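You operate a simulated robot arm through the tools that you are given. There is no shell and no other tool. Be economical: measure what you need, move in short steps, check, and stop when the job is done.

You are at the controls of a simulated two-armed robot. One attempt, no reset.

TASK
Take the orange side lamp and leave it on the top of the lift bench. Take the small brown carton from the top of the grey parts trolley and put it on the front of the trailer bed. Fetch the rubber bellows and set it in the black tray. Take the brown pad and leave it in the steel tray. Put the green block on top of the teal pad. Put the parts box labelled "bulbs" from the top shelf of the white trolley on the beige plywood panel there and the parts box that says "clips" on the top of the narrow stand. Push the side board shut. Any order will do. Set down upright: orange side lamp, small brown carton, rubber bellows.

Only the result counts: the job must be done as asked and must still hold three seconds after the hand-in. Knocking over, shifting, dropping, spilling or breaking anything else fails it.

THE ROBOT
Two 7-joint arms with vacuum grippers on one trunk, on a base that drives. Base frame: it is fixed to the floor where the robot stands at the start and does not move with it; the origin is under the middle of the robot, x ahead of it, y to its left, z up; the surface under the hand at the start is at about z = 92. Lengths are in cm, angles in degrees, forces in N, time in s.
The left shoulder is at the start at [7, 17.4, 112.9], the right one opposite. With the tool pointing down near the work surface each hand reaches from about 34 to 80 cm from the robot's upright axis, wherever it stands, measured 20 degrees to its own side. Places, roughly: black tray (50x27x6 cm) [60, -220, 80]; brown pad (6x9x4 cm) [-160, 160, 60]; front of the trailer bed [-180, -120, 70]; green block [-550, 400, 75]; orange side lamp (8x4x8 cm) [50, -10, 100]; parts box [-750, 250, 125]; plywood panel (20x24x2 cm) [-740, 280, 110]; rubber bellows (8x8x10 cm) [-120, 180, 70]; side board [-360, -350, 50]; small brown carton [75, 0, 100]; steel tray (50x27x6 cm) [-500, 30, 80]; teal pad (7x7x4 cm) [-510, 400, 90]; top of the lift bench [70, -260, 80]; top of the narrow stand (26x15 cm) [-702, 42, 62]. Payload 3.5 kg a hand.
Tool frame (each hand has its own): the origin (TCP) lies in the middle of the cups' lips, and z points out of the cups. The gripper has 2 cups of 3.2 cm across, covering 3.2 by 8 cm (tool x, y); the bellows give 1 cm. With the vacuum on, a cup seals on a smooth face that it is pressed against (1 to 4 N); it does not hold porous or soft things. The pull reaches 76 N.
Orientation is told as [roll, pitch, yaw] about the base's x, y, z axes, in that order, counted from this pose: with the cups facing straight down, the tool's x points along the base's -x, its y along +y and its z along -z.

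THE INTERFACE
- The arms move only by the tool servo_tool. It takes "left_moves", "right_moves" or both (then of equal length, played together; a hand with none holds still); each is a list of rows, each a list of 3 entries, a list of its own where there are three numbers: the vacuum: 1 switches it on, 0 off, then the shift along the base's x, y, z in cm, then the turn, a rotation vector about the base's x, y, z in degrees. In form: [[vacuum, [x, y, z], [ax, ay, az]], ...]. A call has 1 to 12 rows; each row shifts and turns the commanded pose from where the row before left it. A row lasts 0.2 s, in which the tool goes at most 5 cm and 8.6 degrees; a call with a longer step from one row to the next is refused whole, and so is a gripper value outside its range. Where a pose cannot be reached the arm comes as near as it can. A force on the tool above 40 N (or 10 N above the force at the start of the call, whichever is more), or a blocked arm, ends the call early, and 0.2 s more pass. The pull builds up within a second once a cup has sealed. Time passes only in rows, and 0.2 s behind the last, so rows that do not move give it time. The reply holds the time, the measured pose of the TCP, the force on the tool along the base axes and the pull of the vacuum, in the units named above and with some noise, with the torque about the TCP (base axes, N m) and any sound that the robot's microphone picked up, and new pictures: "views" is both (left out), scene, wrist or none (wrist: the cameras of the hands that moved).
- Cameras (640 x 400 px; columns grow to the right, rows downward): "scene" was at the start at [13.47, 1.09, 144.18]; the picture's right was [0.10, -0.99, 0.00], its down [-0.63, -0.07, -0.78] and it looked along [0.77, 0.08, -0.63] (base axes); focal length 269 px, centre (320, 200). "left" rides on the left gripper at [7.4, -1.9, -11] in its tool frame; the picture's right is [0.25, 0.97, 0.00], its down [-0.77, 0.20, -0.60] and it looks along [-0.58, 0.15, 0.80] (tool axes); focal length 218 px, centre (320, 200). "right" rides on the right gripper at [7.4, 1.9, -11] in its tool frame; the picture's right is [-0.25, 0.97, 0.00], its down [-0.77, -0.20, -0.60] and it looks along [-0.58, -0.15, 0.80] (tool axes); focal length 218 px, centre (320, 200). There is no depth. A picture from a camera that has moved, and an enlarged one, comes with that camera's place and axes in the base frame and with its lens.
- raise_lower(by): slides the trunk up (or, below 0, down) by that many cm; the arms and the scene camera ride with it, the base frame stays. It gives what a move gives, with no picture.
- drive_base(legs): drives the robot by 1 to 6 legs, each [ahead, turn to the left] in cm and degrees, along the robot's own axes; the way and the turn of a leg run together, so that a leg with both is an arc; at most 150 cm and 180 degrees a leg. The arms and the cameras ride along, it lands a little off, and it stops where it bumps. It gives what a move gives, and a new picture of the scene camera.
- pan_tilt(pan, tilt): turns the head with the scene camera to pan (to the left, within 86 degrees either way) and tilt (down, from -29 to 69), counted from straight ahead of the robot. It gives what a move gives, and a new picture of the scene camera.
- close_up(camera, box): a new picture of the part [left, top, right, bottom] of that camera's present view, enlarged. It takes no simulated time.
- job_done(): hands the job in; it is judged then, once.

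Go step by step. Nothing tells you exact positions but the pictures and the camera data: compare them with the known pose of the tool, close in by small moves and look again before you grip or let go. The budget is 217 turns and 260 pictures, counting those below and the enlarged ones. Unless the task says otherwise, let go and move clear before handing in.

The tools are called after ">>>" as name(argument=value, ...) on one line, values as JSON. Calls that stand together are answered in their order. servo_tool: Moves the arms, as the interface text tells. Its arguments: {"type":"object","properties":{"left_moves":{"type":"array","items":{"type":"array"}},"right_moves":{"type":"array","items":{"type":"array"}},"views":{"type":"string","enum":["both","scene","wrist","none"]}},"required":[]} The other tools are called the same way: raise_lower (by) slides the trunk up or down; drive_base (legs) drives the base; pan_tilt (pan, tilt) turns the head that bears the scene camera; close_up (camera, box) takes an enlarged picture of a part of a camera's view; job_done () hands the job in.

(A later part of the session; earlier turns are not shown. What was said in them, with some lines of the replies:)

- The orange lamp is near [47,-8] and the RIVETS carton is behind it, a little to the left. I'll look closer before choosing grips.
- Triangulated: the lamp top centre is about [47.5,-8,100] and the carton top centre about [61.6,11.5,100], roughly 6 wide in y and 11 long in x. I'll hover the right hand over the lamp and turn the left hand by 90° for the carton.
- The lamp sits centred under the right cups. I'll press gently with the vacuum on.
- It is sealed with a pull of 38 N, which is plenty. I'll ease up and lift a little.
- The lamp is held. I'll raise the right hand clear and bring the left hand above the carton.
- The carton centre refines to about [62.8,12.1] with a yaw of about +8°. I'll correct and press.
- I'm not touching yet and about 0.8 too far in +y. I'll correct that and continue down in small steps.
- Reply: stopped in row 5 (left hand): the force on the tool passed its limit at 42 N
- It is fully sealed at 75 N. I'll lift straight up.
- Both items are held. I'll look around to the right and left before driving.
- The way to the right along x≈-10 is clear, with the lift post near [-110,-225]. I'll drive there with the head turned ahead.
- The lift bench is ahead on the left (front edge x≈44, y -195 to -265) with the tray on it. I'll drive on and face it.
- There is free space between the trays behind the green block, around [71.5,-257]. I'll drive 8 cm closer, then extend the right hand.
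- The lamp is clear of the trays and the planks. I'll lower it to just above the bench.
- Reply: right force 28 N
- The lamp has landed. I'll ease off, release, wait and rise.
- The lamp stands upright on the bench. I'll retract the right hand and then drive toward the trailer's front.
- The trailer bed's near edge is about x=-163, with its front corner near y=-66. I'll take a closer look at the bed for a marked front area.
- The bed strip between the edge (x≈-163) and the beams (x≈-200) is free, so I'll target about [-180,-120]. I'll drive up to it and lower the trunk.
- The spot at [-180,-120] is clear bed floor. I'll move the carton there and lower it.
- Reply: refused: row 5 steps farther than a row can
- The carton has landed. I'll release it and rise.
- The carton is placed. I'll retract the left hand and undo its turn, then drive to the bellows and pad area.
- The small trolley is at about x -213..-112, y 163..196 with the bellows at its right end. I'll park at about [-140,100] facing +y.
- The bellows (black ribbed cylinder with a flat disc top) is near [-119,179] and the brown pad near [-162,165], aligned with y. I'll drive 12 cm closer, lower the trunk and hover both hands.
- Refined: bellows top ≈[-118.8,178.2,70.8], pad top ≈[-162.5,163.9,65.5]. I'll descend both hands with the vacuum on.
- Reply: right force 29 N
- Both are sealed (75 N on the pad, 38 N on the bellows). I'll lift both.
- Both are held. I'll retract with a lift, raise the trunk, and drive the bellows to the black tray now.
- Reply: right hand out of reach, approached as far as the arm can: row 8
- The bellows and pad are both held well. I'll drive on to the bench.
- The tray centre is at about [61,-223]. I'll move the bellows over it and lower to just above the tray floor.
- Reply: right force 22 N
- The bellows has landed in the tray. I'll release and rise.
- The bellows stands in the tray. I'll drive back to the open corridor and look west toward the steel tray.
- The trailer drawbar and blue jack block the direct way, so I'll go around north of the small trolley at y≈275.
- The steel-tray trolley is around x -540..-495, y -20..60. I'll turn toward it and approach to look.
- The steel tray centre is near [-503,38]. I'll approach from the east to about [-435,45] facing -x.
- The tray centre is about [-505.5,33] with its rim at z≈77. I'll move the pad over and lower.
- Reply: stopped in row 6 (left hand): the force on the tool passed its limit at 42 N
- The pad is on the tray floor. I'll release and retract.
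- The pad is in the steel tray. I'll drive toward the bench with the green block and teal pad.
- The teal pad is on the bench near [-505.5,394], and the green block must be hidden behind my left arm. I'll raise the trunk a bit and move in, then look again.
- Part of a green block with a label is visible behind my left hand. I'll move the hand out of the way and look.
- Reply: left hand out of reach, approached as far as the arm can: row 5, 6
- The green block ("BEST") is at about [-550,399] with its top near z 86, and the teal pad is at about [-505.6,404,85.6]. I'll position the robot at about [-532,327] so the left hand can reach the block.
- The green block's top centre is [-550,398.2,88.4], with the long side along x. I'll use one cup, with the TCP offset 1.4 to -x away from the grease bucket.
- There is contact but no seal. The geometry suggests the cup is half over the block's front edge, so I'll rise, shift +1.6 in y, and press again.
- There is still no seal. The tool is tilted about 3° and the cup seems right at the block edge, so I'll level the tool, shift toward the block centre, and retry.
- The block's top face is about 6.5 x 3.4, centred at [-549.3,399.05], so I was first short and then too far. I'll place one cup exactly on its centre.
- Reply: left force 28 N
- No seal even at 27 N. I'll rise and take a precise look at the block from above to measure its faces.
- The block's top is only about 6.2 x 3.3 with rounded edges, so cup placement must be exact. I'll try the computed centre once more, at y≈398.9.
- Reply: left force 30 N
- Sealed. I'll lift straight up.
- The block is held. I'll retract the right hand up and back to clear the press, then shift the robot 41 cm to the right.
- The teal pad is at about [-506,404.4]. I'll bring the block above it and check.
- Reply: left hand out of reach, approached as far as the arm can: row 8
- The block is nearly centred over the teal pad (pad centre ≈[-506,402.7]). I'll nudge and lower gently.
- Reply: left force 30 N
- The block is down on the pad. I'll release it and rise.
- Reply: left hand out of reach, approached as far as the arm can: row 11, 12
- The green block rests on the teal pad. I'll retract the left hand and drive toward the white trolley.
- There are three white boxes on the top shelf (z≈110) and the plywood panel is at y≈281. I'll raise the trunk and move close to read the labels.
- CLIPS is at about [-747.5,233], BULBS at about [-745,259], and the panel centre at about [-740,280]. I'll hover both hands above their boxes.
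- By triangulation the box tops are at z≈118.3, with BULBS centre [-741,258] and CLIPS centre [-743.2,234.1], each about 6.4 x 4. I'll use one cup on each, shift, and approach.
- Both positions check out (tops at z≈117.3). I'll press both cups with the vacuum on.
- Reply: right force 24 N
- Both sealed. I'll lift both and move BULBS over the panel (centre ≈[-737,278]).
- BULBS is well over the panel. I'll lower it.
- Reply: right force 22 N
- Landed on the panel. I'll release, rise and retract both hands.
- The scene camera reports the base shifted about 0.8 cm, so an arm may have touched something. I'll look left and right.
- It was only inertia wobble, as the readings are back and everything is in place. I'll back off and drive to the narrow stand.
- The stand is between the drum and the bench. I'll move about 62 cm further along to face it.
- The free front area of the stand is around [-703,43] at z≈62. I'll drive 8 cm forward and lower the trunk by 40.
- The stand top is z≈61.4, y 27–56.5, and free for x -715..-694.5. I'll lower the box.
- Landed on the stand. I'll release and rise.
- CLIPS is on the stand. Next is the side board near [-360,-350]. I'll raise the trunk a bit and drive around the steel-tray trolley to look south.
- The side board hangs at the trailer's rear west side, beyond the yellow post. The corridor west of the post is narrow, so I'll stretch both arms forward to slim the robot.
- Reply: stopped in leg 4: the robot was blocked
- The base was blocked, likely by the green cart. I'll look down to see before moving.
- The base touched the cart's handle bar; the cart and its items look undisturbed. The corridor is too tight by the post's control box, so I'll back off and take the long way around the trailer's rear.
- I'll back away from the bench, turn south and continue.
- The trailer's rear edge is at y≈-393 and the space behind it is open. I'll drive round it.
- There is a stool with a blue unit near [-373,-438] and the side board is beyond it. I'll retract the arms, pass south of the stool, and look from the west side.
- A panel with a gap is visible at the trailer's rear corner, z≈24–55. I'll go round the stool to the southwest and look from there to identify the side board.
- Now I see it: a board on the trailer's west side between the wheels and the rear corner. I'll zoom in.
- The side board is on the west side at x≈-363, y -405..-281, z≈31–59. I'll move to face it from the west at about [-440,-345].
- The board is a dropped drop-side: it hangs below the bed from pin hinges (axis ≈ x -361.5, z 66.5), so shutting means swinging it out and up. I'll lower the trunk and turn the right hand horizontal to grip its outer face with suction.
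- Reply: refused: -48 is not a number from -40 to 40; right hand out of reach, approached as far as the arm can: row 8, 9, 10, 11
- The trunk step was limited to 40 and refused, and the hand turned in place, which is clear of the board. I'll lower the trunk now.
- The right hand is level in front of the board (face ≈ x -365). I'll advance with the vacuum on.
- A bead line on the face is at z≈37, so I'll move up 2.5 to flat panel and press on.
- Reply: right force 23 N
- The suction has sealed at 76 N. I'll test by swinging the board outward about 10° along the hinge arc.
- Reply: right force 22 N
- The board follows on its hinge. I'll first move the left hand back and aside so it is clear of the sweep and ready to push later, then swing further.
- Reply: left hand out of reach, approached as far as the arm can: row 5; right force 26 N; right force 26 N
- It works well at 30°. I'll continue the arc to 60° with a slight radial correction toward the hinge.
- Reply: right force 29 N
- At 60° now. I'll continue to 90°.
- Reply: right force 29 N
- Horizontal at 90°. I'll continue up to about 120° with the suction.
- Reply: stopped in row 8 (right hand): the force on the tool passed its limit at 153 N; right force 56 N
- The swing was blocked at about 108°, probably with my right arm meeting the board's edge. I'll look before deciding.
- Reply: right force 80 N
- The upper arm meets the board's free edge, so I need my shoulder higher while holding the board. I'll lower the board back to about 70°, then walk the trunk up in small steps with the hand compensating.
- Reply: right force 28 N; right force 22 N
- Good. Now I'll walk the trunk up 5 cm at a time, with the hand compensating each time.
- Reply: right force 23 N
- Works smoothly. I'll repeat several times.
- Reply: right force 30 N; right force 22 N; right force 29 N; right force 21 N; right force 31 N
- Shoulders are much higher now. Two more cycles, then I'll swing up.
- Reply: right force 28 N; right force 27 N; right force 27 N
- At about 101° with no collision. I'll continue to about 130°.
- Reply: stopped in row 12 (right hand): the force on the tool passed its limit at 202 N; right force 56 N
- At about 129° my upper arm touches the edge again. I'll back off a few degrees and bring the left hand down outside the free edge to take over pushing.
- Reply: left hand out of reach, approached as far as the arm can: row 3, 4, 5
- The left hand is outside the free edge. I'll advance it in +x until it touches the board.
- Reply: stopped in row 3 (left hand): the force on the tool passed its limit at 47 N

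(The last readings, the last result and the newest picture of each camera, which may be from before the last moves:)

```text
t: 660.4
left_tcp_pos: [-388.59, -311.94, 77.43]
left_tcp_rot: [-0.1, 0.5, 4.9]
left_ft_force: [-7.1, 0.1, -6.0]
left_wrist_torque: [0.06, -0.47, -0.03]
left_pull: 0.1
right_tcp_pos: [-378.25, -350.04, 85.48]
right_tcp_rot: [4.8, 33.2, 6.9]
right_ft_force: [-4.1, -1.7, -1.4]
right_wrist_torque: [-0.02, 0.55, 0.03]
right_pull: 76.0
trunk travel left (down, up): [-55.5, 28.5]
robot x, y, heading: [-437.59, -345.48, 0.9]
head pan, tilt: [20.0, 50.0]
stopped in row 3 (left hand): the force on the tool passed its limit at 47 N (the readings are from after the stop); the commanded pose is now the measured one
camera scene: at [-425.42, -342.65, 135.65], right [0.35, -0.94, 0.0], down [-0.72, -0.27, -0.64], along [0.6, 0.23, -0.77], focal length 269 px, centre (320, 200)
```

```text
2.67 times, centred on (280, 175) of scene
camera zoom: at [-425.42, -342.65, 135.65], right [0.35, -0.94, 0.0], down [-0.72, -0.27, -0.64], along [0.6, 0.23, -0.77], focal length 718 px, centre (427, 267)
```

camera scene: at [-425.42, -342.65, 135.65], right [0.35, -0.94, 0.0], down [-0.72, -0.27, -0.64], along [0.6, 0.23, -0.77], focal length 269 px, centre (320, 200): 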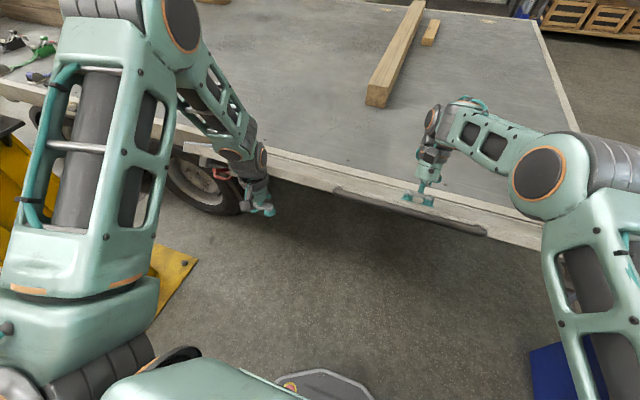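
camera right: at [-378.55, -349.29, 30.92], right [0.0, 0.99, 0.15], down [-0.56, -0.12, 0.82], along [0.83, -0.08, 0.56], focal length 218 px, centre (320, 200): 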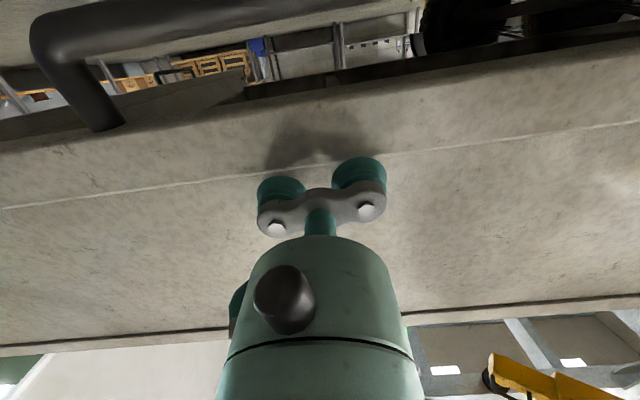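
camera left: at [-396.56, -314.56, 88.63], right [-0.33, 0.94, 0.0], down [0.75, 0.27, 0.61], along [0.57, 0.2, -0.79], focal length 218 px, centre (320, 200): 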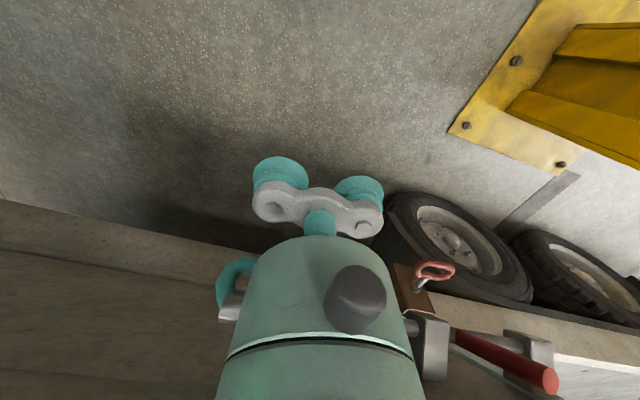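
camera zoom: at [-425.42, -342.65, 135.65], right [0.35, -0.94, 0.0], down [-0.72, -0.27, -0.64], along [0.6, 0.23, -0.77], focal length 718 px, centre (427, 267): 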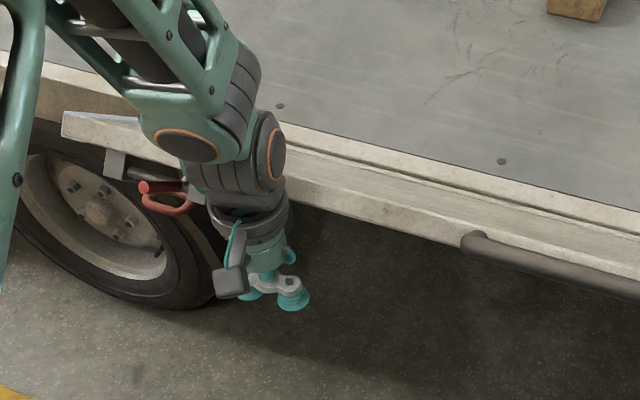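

The left hand is now bearing on the board's edge and unloading the right. I'll release the right hand and lift it away carefully.

>>> servo_tool(right_moves=[[0, [0, 0, 0], [0, 0, 0]], [0, [0, 0, 0], [0, 0, 0]], [0, [0, 0, 0], [0, 0, 0]], [0, [0, 0, 0], [0, 0, 0]], [0, [0, 0, 0], [0, 0, 0]], [0, [0, 0, 0], [0, 0, 0]]], left_moves=[[0, [0, 0, 0], [0, 0, 0]], [0, [0, 0, 0], [0, 0, 0]], [0, [0, 0, 0], [0, 0, 0]], [0, [0, 0, 0], [0, 0, 0]], [0, [0, 0, 0], [0, 0, 0]], [0, [0, 0, 0], [0, 0, 0]]], views="none")

```text
t: 661.8
left_tcp_pos: [-388.54, -312.03, 77.49]
left_tcp_rot: [-0.1, 0.3, 4.8]
left_ft_force: [-10.3, -2.2, -6.1]
left_wrist_torque: [0.32, -0.7, -0.2]
left_pull: 0.1
right_tcp_pos: [-378.35, -350.15, 85.55]
right_tcp_rot: [4.8, 33.1, 6.8]
right_ft_force: [0.5, -0.7, 0.2]
right_wrist_torque: [-0.03, 0.01, 0.02]
right_pull: 0.0
trunk travel left (down, up): [-55.5, 28.5]
robot x, y, heading: [-437.97, -345.82, 0.6]
head pan, tilt: [20.0, 50.0]
```

The left hand holds the board alone. I'll lift the right hand up and away.

>>> servo_tool(right_moves=[[0, [0.8, 0, 1.2], [0, 0, 0]], [0, [0.8, 0, 1.8], [0, 0, 0]], [0, [0.5, 0, 3], [0, -4, 0]], [0, [0, 0, 4], [0, -6, 0]], [0, [0, 0, 4], [0, -6, 0]], [0, [0, 0, 4], [0, -6, 0]], [0, [0, 0, 4], [0, -6, 0]], [0, [0, 0, 4], [0, -5, 0]], [0, [0, 0, 4], [0, 0, 0]], [0, [0, 0, 4], [0, 0, 0]], [0, [0, 0, 4], [0, 0, 0]], [0, [0, 0, 0], [0, 0, 0]]], views="scene")

```text
t: 664.4
left_tcp_pos: [-388.62, -311.81, 77.34]
left_tcp_rot: [-0.1, 0.7, 4.9]
left_ft_force: [-8.0, -2.4, -7.3]
left_wrist_torque: [0.33, -0.52, -0.17]
left_pull: 0.0
right_tcp_pos: [-376.29, -350.15, 123.68]
right_tcp_rot: [1.1, 0.1, 5.5]
right_ft_force: [2.5, 15.5, -14.5]
right_wrist_torque: [-1.95, -0.78, -1.27]
right_pull: 0.0
trunk travel left (down, up): [-55.5, 28.5]
robot x, y, heading: [-437.43, -345.62, 0.8]
head pan, tilt: [20.0, 50.0]
stopped in row 12 (right hand): the force on the tool passed its limit at 42 N (the readings are from after the stop); the commanded pose is now the measured one
camera scene: at [-425.43, -342.63, 135.65], right [0.35, -0.94, 0.0], down [-0.72, -0.27, -0.64], along [0.6, 0.23, -0.77], focal length 269 px, centre (320, 200)
```

scene: 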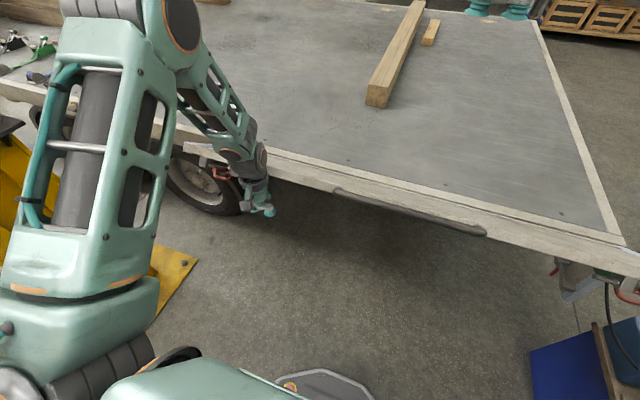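

The right wrist touched something overhead (the lift's crossbeam). I'll lower it slightly and retract toward the robot.

>>> servo_tool(right_moves=[[0, [0, 0, -2], [0, 0, 0]], [0, [0, 0, -2], [0, 0, 0]], [0, [-3, 0, 0], [0, 0, 0]], [0, [-3, 0, 0], [0, 0, 0]], [0, [-3, 0, 0], [0, 0, 0]], [0, [-3, 0, 0], [0, 0, 0]], [0, [-3, 0, 0], [0, 0, 0]], [0, [-3, 0, 0], [0, 0, 0]], [0, [-3, 0, 0], [0, 0, 0]], [0, [-3, 0, 0], [0, 0, 0]]], views="none")

>>> pan_tilt(pan=-30, tilt=20)

```text
t: 666.6
left_tcp_pos: [-388.55, -311.9, 77.56]
left_tcp_rot: [0.0, 0.3, 5.0]
left_ft_force: [-9.8, -1.1, -5.6]
left_wrist_torque: [0.22, -0.71, -0.08]
left_pull: 0.0
right_tcp_pos: [-400.23, -350.18, 119.7]
right_tcp_rot: [1.1, 0.1, 5.5]
right_ft_force: [0.1, -0.7, -0.1]
right_wrist_torque: [-0.03, -0.01, -0.04]
right_pull: 0.0
trunk travel left (down, up): [-55.5, 28.5]
robot x, y, heading: [-437.44, -345.6, 0.7]
head pan, tilt: [20.0, 50.0]
```

```text
t: 667.8
left_tcp_pos: [-388.45, -311.87, 77.6]
left_tcp_rot: [-0.1, 0.3, 4.8]
left_ft_force: [-7.9, -0.3, -6.1]
left_wrist_torque: [0.16, -0.59, -0.09]
left_pull: 0.1
right_tcp_pos: [-400.17, -350.15, 119.74]
right_tcp_rot: [1.2, 0.1, 5.6]
right_ft_force: [0.0, 0.5, -1.0]
right_wrist_torque: [-0.02, 0.01, -0.03]
right_pull: 0.1
trunk travel left (down, up): [-55.5, 28.5]
robot x, y, heading: [-437.62, -345.89, 0.7]
head pan, tilt: [-30.0, 20.0]
camera scene: at [-424.5, -349.9, 140.21], right [-0.49, -0.87, 0.0], down [-0.3, 0.17, -0.94], along [0.82, -0.46, -0.34], focal length 269 px, centre (320, 200)
```

scene: 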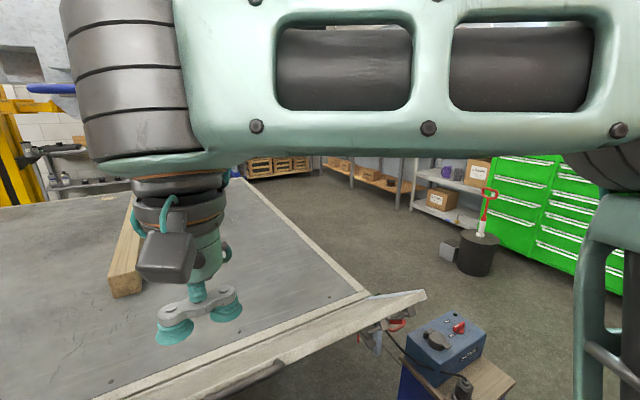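

Now I'll push with the left hand in +x to swing the board up.

>>> servo_tool(left_moves=[[0, [0.8, 0, 0.1], [0, 0, 0]], [0, [0.8, 0, 0.1], [0, 0, 0]], [0, [0.8, 0, 0.1], [0, 0, 0]], [0, [0.8, 0, 0.1], [0, 0, 0]], [0, [0.8, 0, 0.1], [0, 0, 0]], [0, [0.8, 0, 0.1], [0, 0, 0]], [0, [0.8, 0, 0.1], [0, 0, 0]], [0, [0.8, 0, 0.1], [0, 0, 0]], [0, [0.8, 0, 0.1], [0, 0, 0]], [0, [0.8, 0, 0.1], [0, 0, 0]]], views="none")

>>> pan_tilt(pan=20, tilt=45)

```text
t: 668.4
left_tcp_pos: [-387.83, -311.84, 78.17]
left_tcp_rot: [0.1, 0.3, 5.1]
left_ft_force: [-30.3, -2.2, 15.6]
left_wrist_torque: [0.16, -3.79, -0.02]
left_pull: 0.1
right_tcp_pos: [-400.83, -350.15, 119.92]
right_tcp_rot: [1.2, -0.2, 5.7]
right_ft_force: [0.3, -0.9, 0.4]
right_wrist_torque: [-0.01, -0.05, 0.03]
right_pull: 0.0
trunk travel left (down, up): [-55.5, 28.5]
robot x, y, heading: [-437.46, -345.71, 0.9]
head pan, tilt: [-30.0, 20.0]
stopped in row 2 (left hand): the force on the tool passed its limit at 41 N (the readings are from after the stop); the commanded pose is now the measured one
```

```text
t: 669.5
left_tcp_pos: [-387.69, -311.93, 78.11]
left_tcp_rot: [0.0, -0.1, 5.1]
left_ft_force: [-35.0, -1.5, 21.1]
left_wrist_torque: [0.12, -4.6, -0.06]
left_pull: 0.1
right_tcp_pos: [-400.81, -350.26, 119.99]
right_tcp_rot: [1.2, -0.2, 5.7]
right_ft_force: [0.3, 0.0, 0.0]
right_wrist_torque: [-0.02, 0.01, 0.0]
right_pull: 0.0
trunk travel left (down, up): [-55.5, 28.5]
robot x, y, heading: [-437.47, -345.17, 0.7]
head pan, tilt: [20.0, 45.0]
camera scene: at [-425.83, -342.68, 136.43], right [0.35, -0.93, 0.0], down [-0.66, -0.25, -0.71], along [0.67, 0.25, -0.7], focal length 269 px, centre (320, 200)
```

scene: 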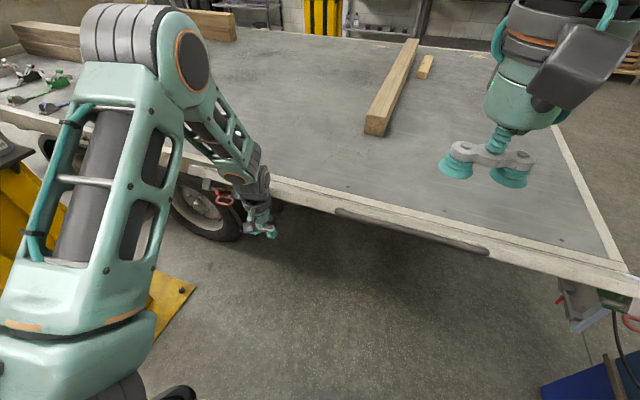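

The edge drags against my wrist, so friction resists. I'll push along the arc (forward and up together) so the hand moves with the edge.

>>> servo_tool(left_moves=[[0, [0, 0, 0.5], [0, 0, 0]], [0, [0.4, 0, 0.5], [0, 0, 0]], [0, [0.5, 0, 0.45], [0, 0, 0]], [0, [0.5, 0, 0.42], [0, 0, 0]], [0, [0.5, 0, 0.4], [0, 0, 0]], [0, [0.5, 0, 0.4], [0, 0, 0]], [0, [0.5, 0, 0.38], [0, 0, 0]], [0, [0.5, 0, 0.36], [0, 0, 0]]], views="none")

```text
t: 671.3
left_tcp_pos: [-383.89, -311.85, 81.26]
left_tcp_rot: [0.1, 0.3, 5.0]
left_ft_force: [-7.8, -5.0, -4.1]
left_wrist_torque: [0.48, -0.63, -0.31]
left_pull: 0.0
right_tcp_pos: [-400.24, -350.28, 119.6]
right_tcp_rot: [1.1, 0.1, 5.7]
right_ft_force: [0.7, -0.2, 0.3]
right_wrist_torque: [0.0, 0.01, -0.02]
right_pull: 0.2
trunk travel left (down, up): [-55.5, 28.5]
robot x, y, heading: [-437.62, -345.65, 0.7]
head pan, tilt: [20.0, 45.0]
```

That moves freely. Continuing.

>>> servo_tool(left_moves=[[0, [0.7, 0, 0.5], [0, 0, 0]], [0, [0.7, 0, 0.48], [0, 0, 0]], [0, [0.7, 0, 0.45], [0, 0, 0]], [0, [0.7, 0, 0.42], [0, 0, 0]], [0, [0.7, 0, 0.4], [0, 0, 0]], [0, [0.7, 0, 0.38], [0, 0, 0]], [0, [0.7, 0, 0.35], [0, 0, 0]], [0, [0.7, 0, 0.32], [0, 0, 0]], [0, [0.7, 0, 0.3], [0, 0, 0]], [0, [0.7, 0, 0.28], [0, 0, 0]], [0, [0.7, 0, 0.25], [0, 0, 0]]], views="scene")

```text
t: 673.7
left_tcp_pos: [-376.0, -311.83, 85.45]
left_tcp_rot: [0.0, 0.3, 5.1]
left_ft_force: [-4.0, -0.4, -0.9]
left_wrist_torque: [0.11, -0.27, -0.1]
left_pull: 0.0
right_tcp_pos: [-400.29, -350.2, 119.67]
right_tcp_rot: [1.2, 0.2, 5.7]
right_ft_force: [0.5, 0.0, 0.8]
right_wrist_torque: [-0.01, -0.04, -0.02]
right_pull: 0.0
trunk travel left (down, up): [-55.5, 28.5]
robot x, y, heading: [-437.7, -345.63, 0.6]
head pan, tilt: [20.0, 45.0]
camera scene: at [-425.03, -342.51, 136.34], right [0.36, -0.93, 0.0], down [-0.66, -0.25, -0.71], along [0.66, 0.25, -0.71], focal length 269 px, centre (320, 200)
```

scene: 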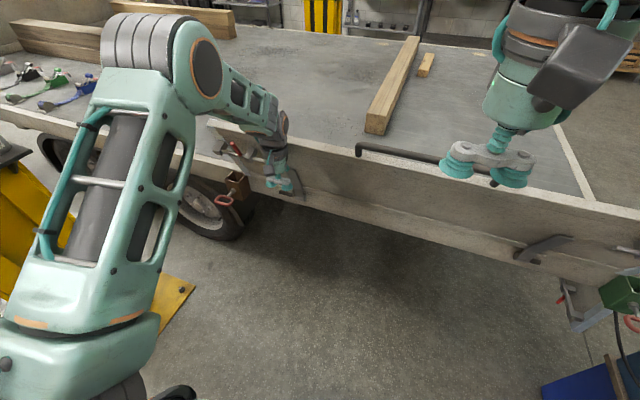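

The board is rising well. I'll continue pushing until it stops.

>>> servo_tool(left_moves=[[0, [0.8, 0, 0.25], [0, 0, 0]], [0, [0.8, 0, 0.22], [0, 0, 0]], [0, [0.8, 0, 0.2], [0, 0, 0]], [0, [0.8, 0, 0.18], [0, 0, 0]], [0, [0.8, 0, 0.15], [0, 0, 0]], [0, [0.8, 0, 0.12], [0, 0, 0]], [0, [0.8, 0, 0.1], [0, 0, 0]], [0, [0.8, 0, 0.05], [0, 0, 0]], [0, [0.8, 0, 0], [0, 0, 0]], [0, [0.8, 0, 0], [0, 0, 0]], [0, [0.8, 0, 0], [0, 0, 0]]], views="scene")

```text
t: 676.1
left_tcp_pos: [-367.06, -311.8, 86.5]
left_tcp_rot: [0.1, 0.4, 5.1]
left_ft_force: [-0.3, -0.2, 0.4]
left_wrist_torque: [0.01, 0.02, -0.02]
left_pull: 0.1
right_tcp_pos: [-400.1, -350.17, 119.8]
right_tcp_rot: [1.2, 0.0, 5.7]
right_ft_force: [-0.5, -0.3, 0.0]
right_wrist_torque: [0.01, -0.04, 0.0]
right_pull: 0.0
trunk travel left (down, up): [-55.5, 28.5]
robot x, y, heading: [-437.75, -345.54, 0.9]
head pan, tilt: [20.0, 45.0]
camera scene: at [-424.95, -342.49, 136.33], right [0.36, -0.93, 0.0], down [-0.66, -0.25, -0.71], along [0.66, 0.25, -0.71], focal length 269 px, centre (320, 200)
```

scene: 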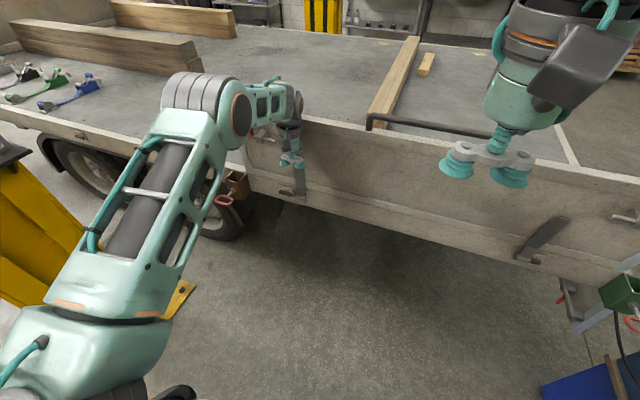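

The board is upright and no load is on the hand. I'll press gently further to confirm it is against its stop.

>>> servo_tool(left_moves=[[0, [0.6, 0, 0], [0, 0, 0]], [0, [0.6, 0, 0], [0, 0, 0]], [0, [0.6, 0, 0], [0, 0, 0]], [0, [0.6, 0, 0], [0, 0, 0]], [0, [0.5, 0, 0], [0, 0, 0]], [0, [0.5, 0, 0], [0, 0, 0]], [0, [0.5, 0, 0], [0, 0, 0]]], views="none")

```text
t: 677.8
left_tcp_pos: [-364.1, -312.0, 86.64]
left_tcp_rot: [0.0, 0.8, 5.0]
left_ft_force: [-21.4, -2.8, 4.2]
left_wrist_torque: [0.19, -2.31, -0.42]
left_pull: 0.1
right_tcp_pos: [-400.69, -350.26, 119.89]
right_tcp_rot: [1.1, -0.1, 5.8]
right_ft_force: [-0.1, -0.1, -0.2]
right_wrist_torque: [-0.01, -0.01, 0.0]
right_pull: 0.1
trunk travel left (down, up): [-55.5, 28.5]
robot x, y, heading: [-437.72, -345.51, 1.1]
head pan, tilt: [20.0, 45.0]
stopped in row 7 (left hand): the force on the tool passed its limit at 44 N (the readings are from after the stop); the commanded pose is now the measured one
```

It is firmly against the stop. I'll withdraw the left hand and check that it stays.

>>> servo_tool(left_moves=[[0, [-1, 0, 0], [0, 0, 0]], [0, [-2, 0, 0], [0, 0, 0]], [0, [-4, 0, 0], [0, 0, 0]], [0, [-4, 0, 0], [0, 0, 0]], [0, [-4, 0, 0], [0, 0, 0]], [0, [-4, 0, 0], [0, 0, 0]], [0, [-4, 0, 2], [0, 0, 0]], [0, [-4, 0, 2], [0, 0, 0]], [0, [-4, 0, 2], [0, 0, 0]], [0, [-4, 0, 2], [0, 0, 0]], [0, [0, 0, 0], [0, 0, 0]], [0, [0, 0, 0], [0, 0, 0]]], views="scene")

```text
t: 680.4
left_tcp_pos: [-398.92, -311.64, 94.21]
left_tcp_rot: [0.0, 0.9, 5.0]
left_ft_force: [-0.2, 0.3, -0.4]
left_wrist_torque: [0.04, 0.01, 0.0]
left_pull: 0.0
right_tcp_pos: [-400.25, -350.05, 119.78]
right_tcp_rot: [1.1, 0.0, 5.9]
right_ft_force: [-0.2, 0.0, 0.4]
right_wrist_torque: [-0.04, 0.01, -0.01]
right_pull: 0.1
trunk travel left (down, up): [-55.5, 28.5]
robot x, y, heading: [-437.82, -345.85, 0.9]
head pan, tilt: [20.0, 45.0]
camera scene: at [-425.13, -342.49, 136.34], right [0.36, -0.93, 0.0], down [-0.66, -0.25, -0.71], along [0.66, 0.25, -0.71], focal length 269 px, centre (320, 200)
```

scene: 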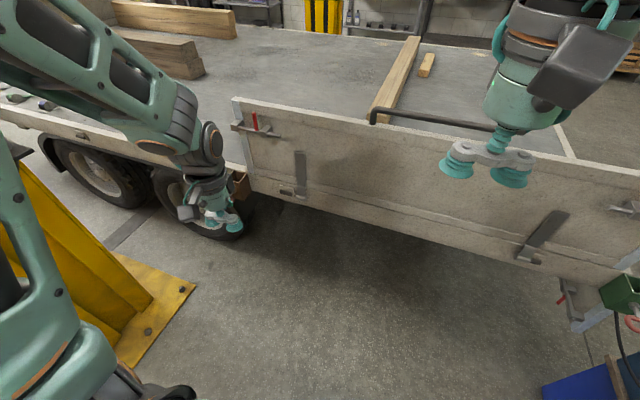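

The side board stands shut on its own, both hands are clear, and every other item was placed and checked at release. I'm handing in.

>>> job_done()

```text
The job is handed in.
```

I finished all eight jobs and handed in, but I bumped the green tool cart on the way. The cart stopped the robot base at its handle bar. From what I could see the cart and the things on it had not moved, but I could not measure it against where it stood before.

- **Lamp and carton:** the orange side lamp is upright on the lift bench, and the small brown carton is upright on the front of the trailer bed.
- **Bellows and brown pad:** the rubber bellows is upright in the black tray, and the brown pad is in the steel tray.
- **Green block:** it is on top of the teal pad.
- **Parts boxes:** "bulbs" is on the plywood panel, and "clips" is on the narrow stand.
- **Side board:** it was hanging open below the trailer bed. I swung it up until it hit its stop, and it stays up on its own. I did not work the end latches.

My right wrist also touched something overhead, probably the lift's crossbeam, while I was moving clear of the board.
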